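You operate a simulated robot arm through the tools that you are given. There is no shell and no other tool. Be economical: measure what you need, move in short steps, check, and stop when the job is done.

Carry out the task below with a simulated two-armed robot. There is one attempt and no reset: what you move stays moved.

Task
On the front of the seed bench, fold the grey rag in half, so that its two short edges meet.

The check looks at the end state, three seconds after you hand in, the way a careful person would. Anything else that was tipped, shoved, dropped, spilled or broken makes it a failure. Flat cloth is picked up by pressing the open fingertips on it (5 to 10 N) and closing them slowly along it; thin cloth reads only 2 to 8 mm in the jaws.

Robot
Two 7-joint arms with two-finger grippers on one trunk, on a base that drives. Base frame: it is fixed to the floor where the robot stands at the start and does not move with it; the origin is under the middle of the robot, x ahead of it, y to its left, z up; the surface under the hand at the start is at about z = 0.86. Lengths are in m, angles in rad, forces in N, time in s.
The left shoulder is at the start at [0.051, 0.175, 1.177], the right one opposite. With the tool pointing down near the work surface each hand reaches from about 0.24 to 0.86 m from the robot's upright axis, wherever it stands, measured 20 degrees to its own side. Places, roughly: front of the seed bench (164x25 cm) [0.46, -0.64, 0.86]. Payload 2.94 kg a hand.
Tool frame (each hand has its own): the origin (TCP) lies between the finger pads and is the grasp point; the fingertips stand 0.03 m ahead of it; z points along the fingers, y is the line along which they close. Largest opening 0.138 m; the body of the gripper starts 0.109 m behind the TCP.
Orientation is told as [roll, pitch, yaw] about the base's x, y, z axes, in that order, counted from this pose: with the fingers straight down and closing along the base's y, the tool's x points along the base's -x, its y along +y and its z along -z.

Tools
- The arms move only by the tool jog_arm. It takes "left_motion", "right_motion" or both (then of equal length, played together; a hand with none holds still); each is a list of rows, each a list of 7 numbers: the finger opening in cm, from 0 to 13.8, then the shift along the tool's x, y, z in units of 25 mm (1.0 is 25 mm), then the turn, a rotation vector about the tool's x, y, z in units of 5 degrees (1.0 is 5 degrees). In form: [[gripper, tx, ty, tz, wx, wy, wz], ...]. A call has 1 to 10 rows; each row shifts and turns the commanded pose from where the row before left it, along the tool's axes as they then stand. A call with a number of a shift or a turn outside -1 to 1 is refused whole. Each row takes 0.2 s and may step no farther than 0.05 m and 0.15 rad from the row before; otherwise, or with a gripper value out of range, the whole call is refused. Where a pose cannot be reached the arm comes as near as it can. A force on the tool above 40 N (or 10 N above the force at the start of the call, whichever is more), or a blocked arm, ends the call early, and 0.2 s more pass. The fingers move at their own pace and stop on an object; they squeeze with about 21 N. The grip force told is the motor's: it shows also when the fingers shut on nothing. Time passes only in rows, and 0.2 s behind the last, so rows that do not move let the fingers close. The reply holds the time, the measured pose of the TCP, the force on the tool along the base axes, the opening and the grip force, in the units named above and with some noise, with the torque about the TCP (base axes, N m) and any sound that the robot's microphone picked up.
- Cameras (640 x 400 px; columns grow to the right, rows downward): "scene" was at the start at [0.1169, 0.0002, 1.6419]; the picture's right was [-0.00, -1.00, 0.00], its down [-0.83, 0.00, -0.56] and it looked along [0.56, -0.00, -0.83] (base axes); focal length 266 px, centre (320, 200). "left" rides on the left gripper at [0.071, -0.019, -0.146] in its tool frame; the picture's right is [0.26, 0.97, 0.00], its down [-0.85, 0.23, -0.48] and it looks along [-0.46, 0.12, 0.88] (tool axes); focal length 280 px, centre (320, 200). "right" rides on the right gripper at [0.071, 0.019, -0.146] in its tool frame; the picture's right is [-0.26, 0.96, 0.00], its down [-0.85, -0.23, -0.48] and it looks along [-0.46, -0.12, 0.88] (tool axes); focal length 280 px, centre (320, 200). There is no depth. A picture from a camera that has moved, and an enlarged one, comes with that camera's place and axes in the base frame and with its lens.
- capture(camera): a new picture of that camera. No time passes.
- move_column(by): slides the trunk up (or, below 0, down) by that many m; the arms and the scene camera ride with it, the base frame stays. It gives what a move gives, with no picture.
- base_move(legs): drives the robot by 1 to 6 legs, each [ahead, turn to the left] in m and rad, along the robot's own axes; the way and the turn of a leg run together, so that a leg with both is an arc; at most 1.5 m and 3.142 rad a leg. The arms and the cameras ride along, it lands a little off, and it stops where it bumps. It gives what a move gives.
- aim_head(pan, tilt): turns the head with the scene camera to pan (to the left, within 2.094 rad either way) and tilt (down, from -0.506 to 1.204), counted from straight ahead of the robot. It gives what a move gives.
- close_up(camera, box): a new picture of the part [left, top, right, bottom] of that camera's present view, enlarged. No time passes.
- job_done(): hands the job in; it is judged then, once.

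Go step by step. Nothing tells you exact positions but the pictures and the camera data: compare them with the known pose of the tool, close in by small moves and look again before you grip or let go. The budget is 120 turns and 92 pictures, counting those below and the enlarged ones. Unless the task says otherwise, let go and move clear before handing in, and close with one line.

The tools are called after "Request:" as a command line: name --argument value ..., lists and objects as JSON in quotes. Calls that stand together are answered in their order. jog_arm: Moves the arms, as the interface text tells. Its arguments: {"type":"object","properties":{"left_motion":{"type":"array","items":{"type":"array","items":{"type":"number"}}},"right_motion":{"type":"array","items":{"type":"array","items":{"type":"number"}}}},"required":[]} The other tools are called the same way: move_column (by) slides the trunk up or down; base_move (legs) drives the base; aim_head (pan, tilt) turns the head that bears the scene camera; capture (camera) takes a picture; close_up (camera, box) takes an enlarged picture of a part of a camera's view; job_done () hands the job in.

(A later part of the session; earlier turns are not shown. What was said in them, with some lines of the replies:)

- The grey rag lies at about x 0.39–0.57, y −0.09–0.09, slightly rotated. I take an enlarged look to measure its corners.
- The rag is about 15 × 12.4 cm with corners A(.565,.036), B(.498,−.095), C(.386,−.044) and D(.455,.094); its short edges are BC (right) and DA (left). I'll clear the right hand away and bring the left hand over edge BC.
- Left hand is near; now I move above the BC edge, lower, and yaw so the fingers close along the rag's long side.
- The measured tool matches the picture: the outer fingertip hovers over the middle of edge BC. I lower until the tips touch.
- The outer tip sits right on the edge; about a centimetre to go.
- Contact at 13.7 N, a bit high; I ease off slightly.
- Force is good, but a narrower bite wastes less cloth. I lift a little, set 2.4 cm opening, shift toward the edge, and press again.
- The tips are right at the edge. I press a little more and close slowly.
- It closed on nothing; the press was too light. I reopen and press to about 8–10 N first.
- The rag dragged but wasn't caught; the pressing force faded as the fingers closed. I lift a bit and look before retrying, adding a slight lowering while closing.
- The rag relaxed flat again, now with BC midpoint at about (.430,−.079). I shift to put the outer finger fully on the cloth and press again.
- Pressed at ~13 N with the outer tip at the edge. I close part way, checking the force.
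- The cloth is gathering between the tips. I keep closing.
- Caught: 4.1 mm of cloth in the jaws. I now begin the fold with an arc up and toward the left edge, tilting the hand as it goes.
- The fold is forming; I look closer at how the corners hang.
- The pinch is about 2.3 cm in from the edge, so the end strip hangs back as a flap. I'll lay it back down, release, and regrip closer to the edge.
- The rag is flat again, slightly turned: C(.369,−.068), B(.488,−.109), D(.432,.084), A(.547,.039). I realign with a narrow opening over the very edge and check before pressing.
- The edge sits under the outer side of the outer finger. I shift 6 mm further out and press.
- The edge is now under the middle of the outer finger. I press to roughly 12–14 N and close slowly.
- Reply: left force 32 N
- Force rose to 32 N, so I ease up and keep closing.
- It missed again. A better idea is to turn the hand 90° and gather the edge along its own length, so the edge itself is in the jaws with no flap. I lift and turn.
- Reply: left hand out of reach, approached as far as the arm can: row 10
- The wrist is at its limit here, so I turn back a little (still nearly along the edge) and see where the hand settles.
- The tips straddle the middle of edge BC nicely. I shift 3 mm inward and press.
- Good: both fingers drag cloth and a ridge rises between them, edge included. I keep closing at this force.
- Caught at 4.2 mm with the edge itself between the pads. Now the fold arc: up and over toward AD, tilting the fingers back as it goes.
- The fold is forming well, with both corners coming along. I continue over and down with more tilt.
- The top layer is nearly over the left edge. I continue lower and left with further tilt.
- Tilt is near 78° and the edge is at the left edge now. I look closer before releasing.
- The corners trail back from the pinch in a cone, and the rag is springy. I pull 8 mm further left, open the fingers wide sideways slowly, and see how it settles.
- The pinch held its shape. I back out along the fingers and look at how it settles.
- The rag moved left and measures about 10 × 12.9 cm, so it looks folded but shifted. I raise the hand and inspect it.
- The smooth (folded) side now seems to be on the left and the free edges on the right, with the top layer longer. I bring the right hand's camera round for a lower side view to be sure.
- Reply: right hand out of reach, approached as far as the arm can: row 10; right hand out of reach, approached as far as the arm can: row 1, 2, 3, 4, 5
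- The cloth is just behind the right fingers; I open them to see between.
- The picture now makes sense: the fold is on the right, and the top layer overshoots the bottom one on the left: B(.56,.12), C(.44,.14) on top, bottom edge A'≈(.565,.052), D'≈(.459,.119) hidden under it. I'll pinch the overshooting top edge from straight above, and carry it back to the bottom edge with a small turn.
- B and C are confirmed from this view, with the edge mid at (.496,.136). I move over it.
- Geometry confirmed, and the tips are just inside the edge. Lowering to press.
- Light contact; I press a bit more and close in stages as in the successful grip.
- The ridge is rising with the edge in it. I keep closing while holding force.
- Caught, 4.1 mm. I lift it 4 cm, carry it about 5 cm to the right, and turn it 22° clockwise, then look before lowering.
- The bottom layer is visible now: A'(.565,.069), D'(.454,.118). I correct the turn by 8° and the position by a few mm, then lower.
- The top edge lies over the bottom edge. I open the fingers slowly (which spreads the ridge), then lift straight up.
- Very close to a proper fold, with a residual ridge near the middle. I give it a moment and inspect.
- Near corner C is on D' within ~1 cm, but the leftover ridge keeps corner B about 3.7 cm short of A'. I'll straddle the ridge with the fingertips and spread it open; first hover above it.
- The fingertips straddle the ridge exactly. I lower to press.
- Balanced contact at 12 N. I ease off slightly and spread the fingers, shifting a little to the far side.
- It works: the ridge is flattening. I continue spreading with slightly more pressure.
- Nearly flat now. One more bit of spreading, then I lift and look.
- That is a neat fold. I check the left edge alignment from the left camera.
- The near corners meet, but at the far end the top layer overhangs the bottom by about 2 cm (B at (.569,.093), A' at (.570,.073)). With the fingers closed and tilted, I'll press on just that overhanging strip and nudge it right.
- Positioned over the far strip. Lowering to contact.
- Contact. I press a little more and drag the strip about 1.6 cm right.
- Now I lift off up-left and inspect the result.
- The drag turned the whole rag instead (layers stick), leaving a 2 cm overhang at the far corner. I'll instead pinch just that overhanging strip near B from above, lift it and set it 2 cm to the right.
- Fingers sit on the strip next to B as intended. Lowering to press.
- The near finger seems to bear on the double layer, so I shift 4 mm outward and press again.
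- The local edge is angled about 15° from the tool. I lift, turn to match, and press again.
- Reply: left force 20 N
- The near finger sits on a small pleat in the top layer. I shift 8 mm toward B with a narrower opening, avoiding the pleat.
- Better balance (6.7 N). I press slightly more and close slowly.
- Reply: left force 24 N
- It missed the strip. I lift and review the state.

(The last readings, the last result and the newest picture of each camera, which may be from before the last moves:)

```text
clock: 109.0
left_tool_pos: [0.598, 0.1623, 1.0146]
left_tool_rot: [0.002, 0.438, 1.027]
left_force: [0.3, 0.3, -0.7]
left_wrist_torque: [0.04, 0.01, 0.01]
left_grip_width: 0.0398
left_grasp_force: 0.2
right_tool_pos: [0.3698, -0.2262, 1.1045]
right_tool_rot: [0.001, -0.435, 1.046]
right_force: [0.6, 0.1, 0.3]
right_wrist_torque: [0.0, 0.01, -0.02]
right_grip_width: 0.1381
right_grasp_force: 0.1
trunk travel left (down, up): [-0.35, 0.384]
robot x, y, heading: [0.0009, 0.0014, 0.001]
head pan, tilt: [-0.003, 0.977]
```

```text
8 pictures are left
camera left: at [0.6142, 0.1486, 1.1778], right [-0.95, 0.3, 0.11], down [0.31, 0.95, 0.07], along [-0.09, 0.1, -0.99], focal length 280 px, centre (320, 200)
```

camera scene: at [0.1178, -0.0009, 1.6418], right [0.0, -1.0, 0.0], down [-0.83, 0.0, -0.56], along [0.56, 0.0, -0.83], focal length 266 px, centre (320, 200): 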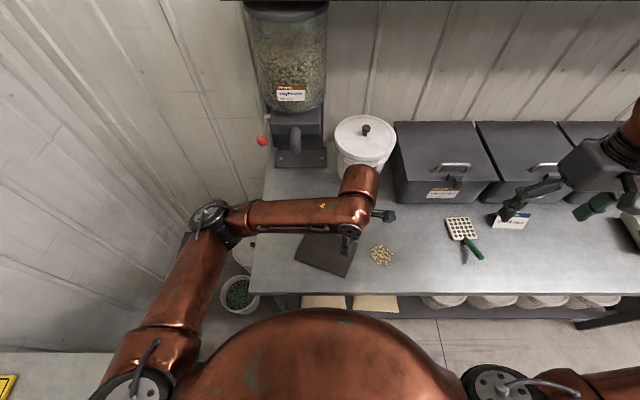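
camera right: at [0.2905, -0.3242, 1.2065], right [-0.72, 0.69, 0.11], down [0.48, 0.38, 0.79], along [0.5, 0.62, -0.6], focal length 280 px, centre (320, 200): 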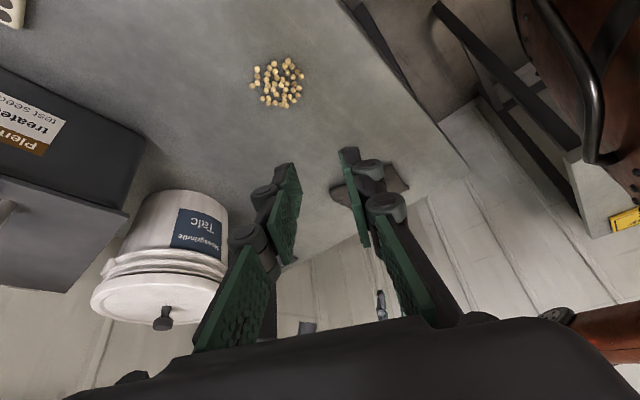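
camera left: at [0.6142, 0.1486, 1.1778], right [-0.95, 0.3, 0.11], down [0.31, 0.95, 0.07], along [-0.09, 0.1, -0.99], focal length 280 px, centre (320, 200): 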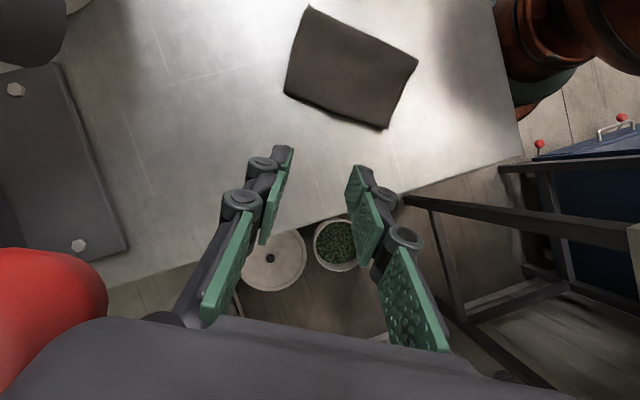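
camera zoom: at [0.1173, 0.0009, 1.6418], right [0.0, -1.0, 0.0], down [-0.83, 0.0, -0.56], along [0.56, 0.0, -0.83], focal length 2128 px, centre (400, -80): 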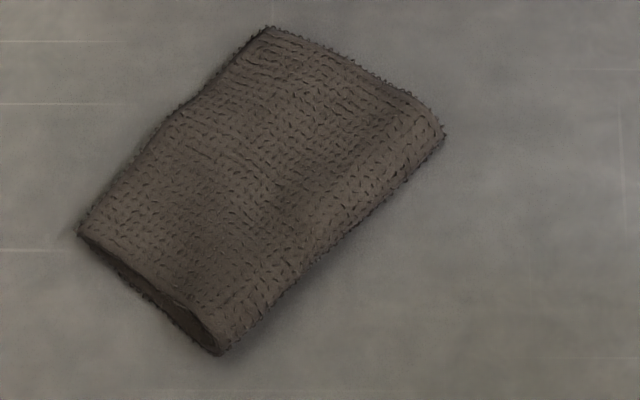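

The rag now shows a clean rectangle, about 8–9 × 12 cm, with no protruding bottom corner. I check the open edge once more up close.

Request:
close_up --camera "left" --box '[275, 70, 403, 140]'

Request:
close_up --camera "right" --box '[300, 140, 420, 215]'

```text
5.00 times, centred on (339, 105) of left
camera zoom: at [0.6142, 0.1486, 1.1778], right [-0.95, 0.3, 0.11], down [0.31, 0.95, 0.07], along [-0.09, 0.1, -0.99], focal length 1402 px, centre (225, 675)
```

zoom: 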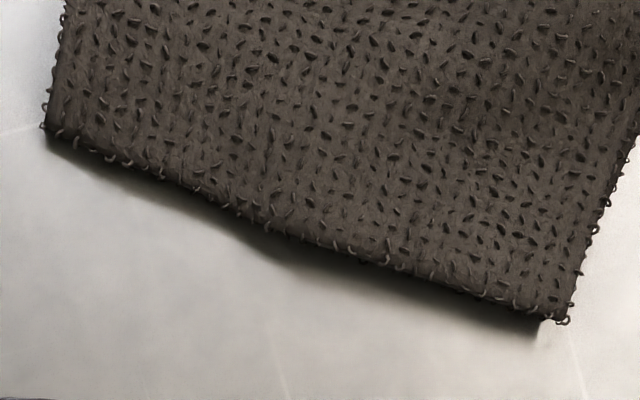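

```text
5.33 times, centred on (360, 178) of right
camera zoom: at [0.291, -0.3233, 1.2068], right [-0.72, 0.69, 0.11], down [0.48, 0.38, 0.79], along [0.5, 0.62, -0.6], focal length 1495 px, centre (107, 320)
```

zoom: 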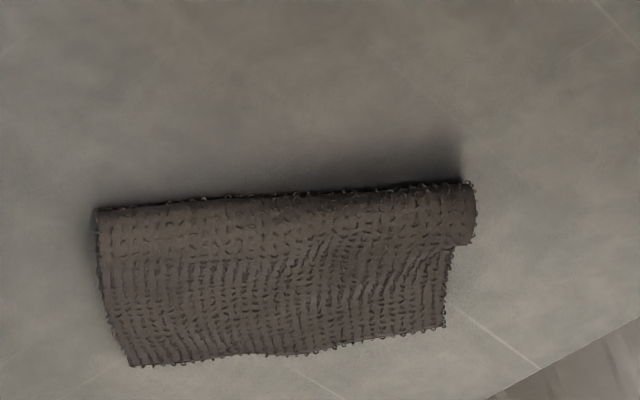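

Both short edges lie together at the left and the fold runs along the right. One last overall check that nothing else was disturbed.

Request:
capture --camera "scene"

```text
5 pictures are left
camera scene: at [0.1173, 0.0009, 1.6418], right [0.0, -1.0, 0.0], down [-0.83, 0.0, -0.56], along [0.56, 0.0, -0.83], focal length 266 px, centre (320, 200)
```

scene: 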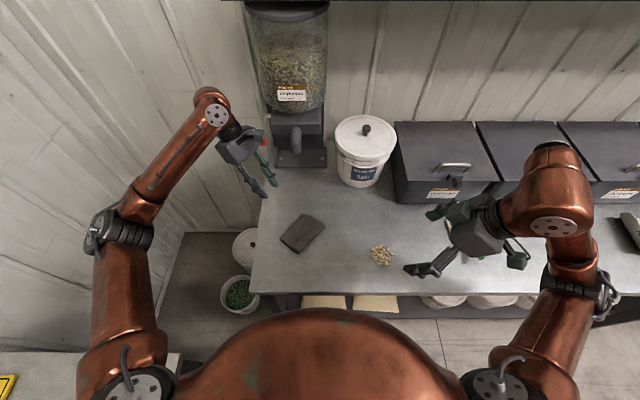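

The rag is folded in half, both hands are clear of it, and everything else stands where it was.

Request:
job_done

```text
The job is handed in.
```

I handed in the job with the grey rag folded in half: its short edges lie together on the left and the fold is on the right. By my measurements the edges may still be up to about 1.3 cm apart at the far end, and the rag now sits a few centimetres left of where it started.
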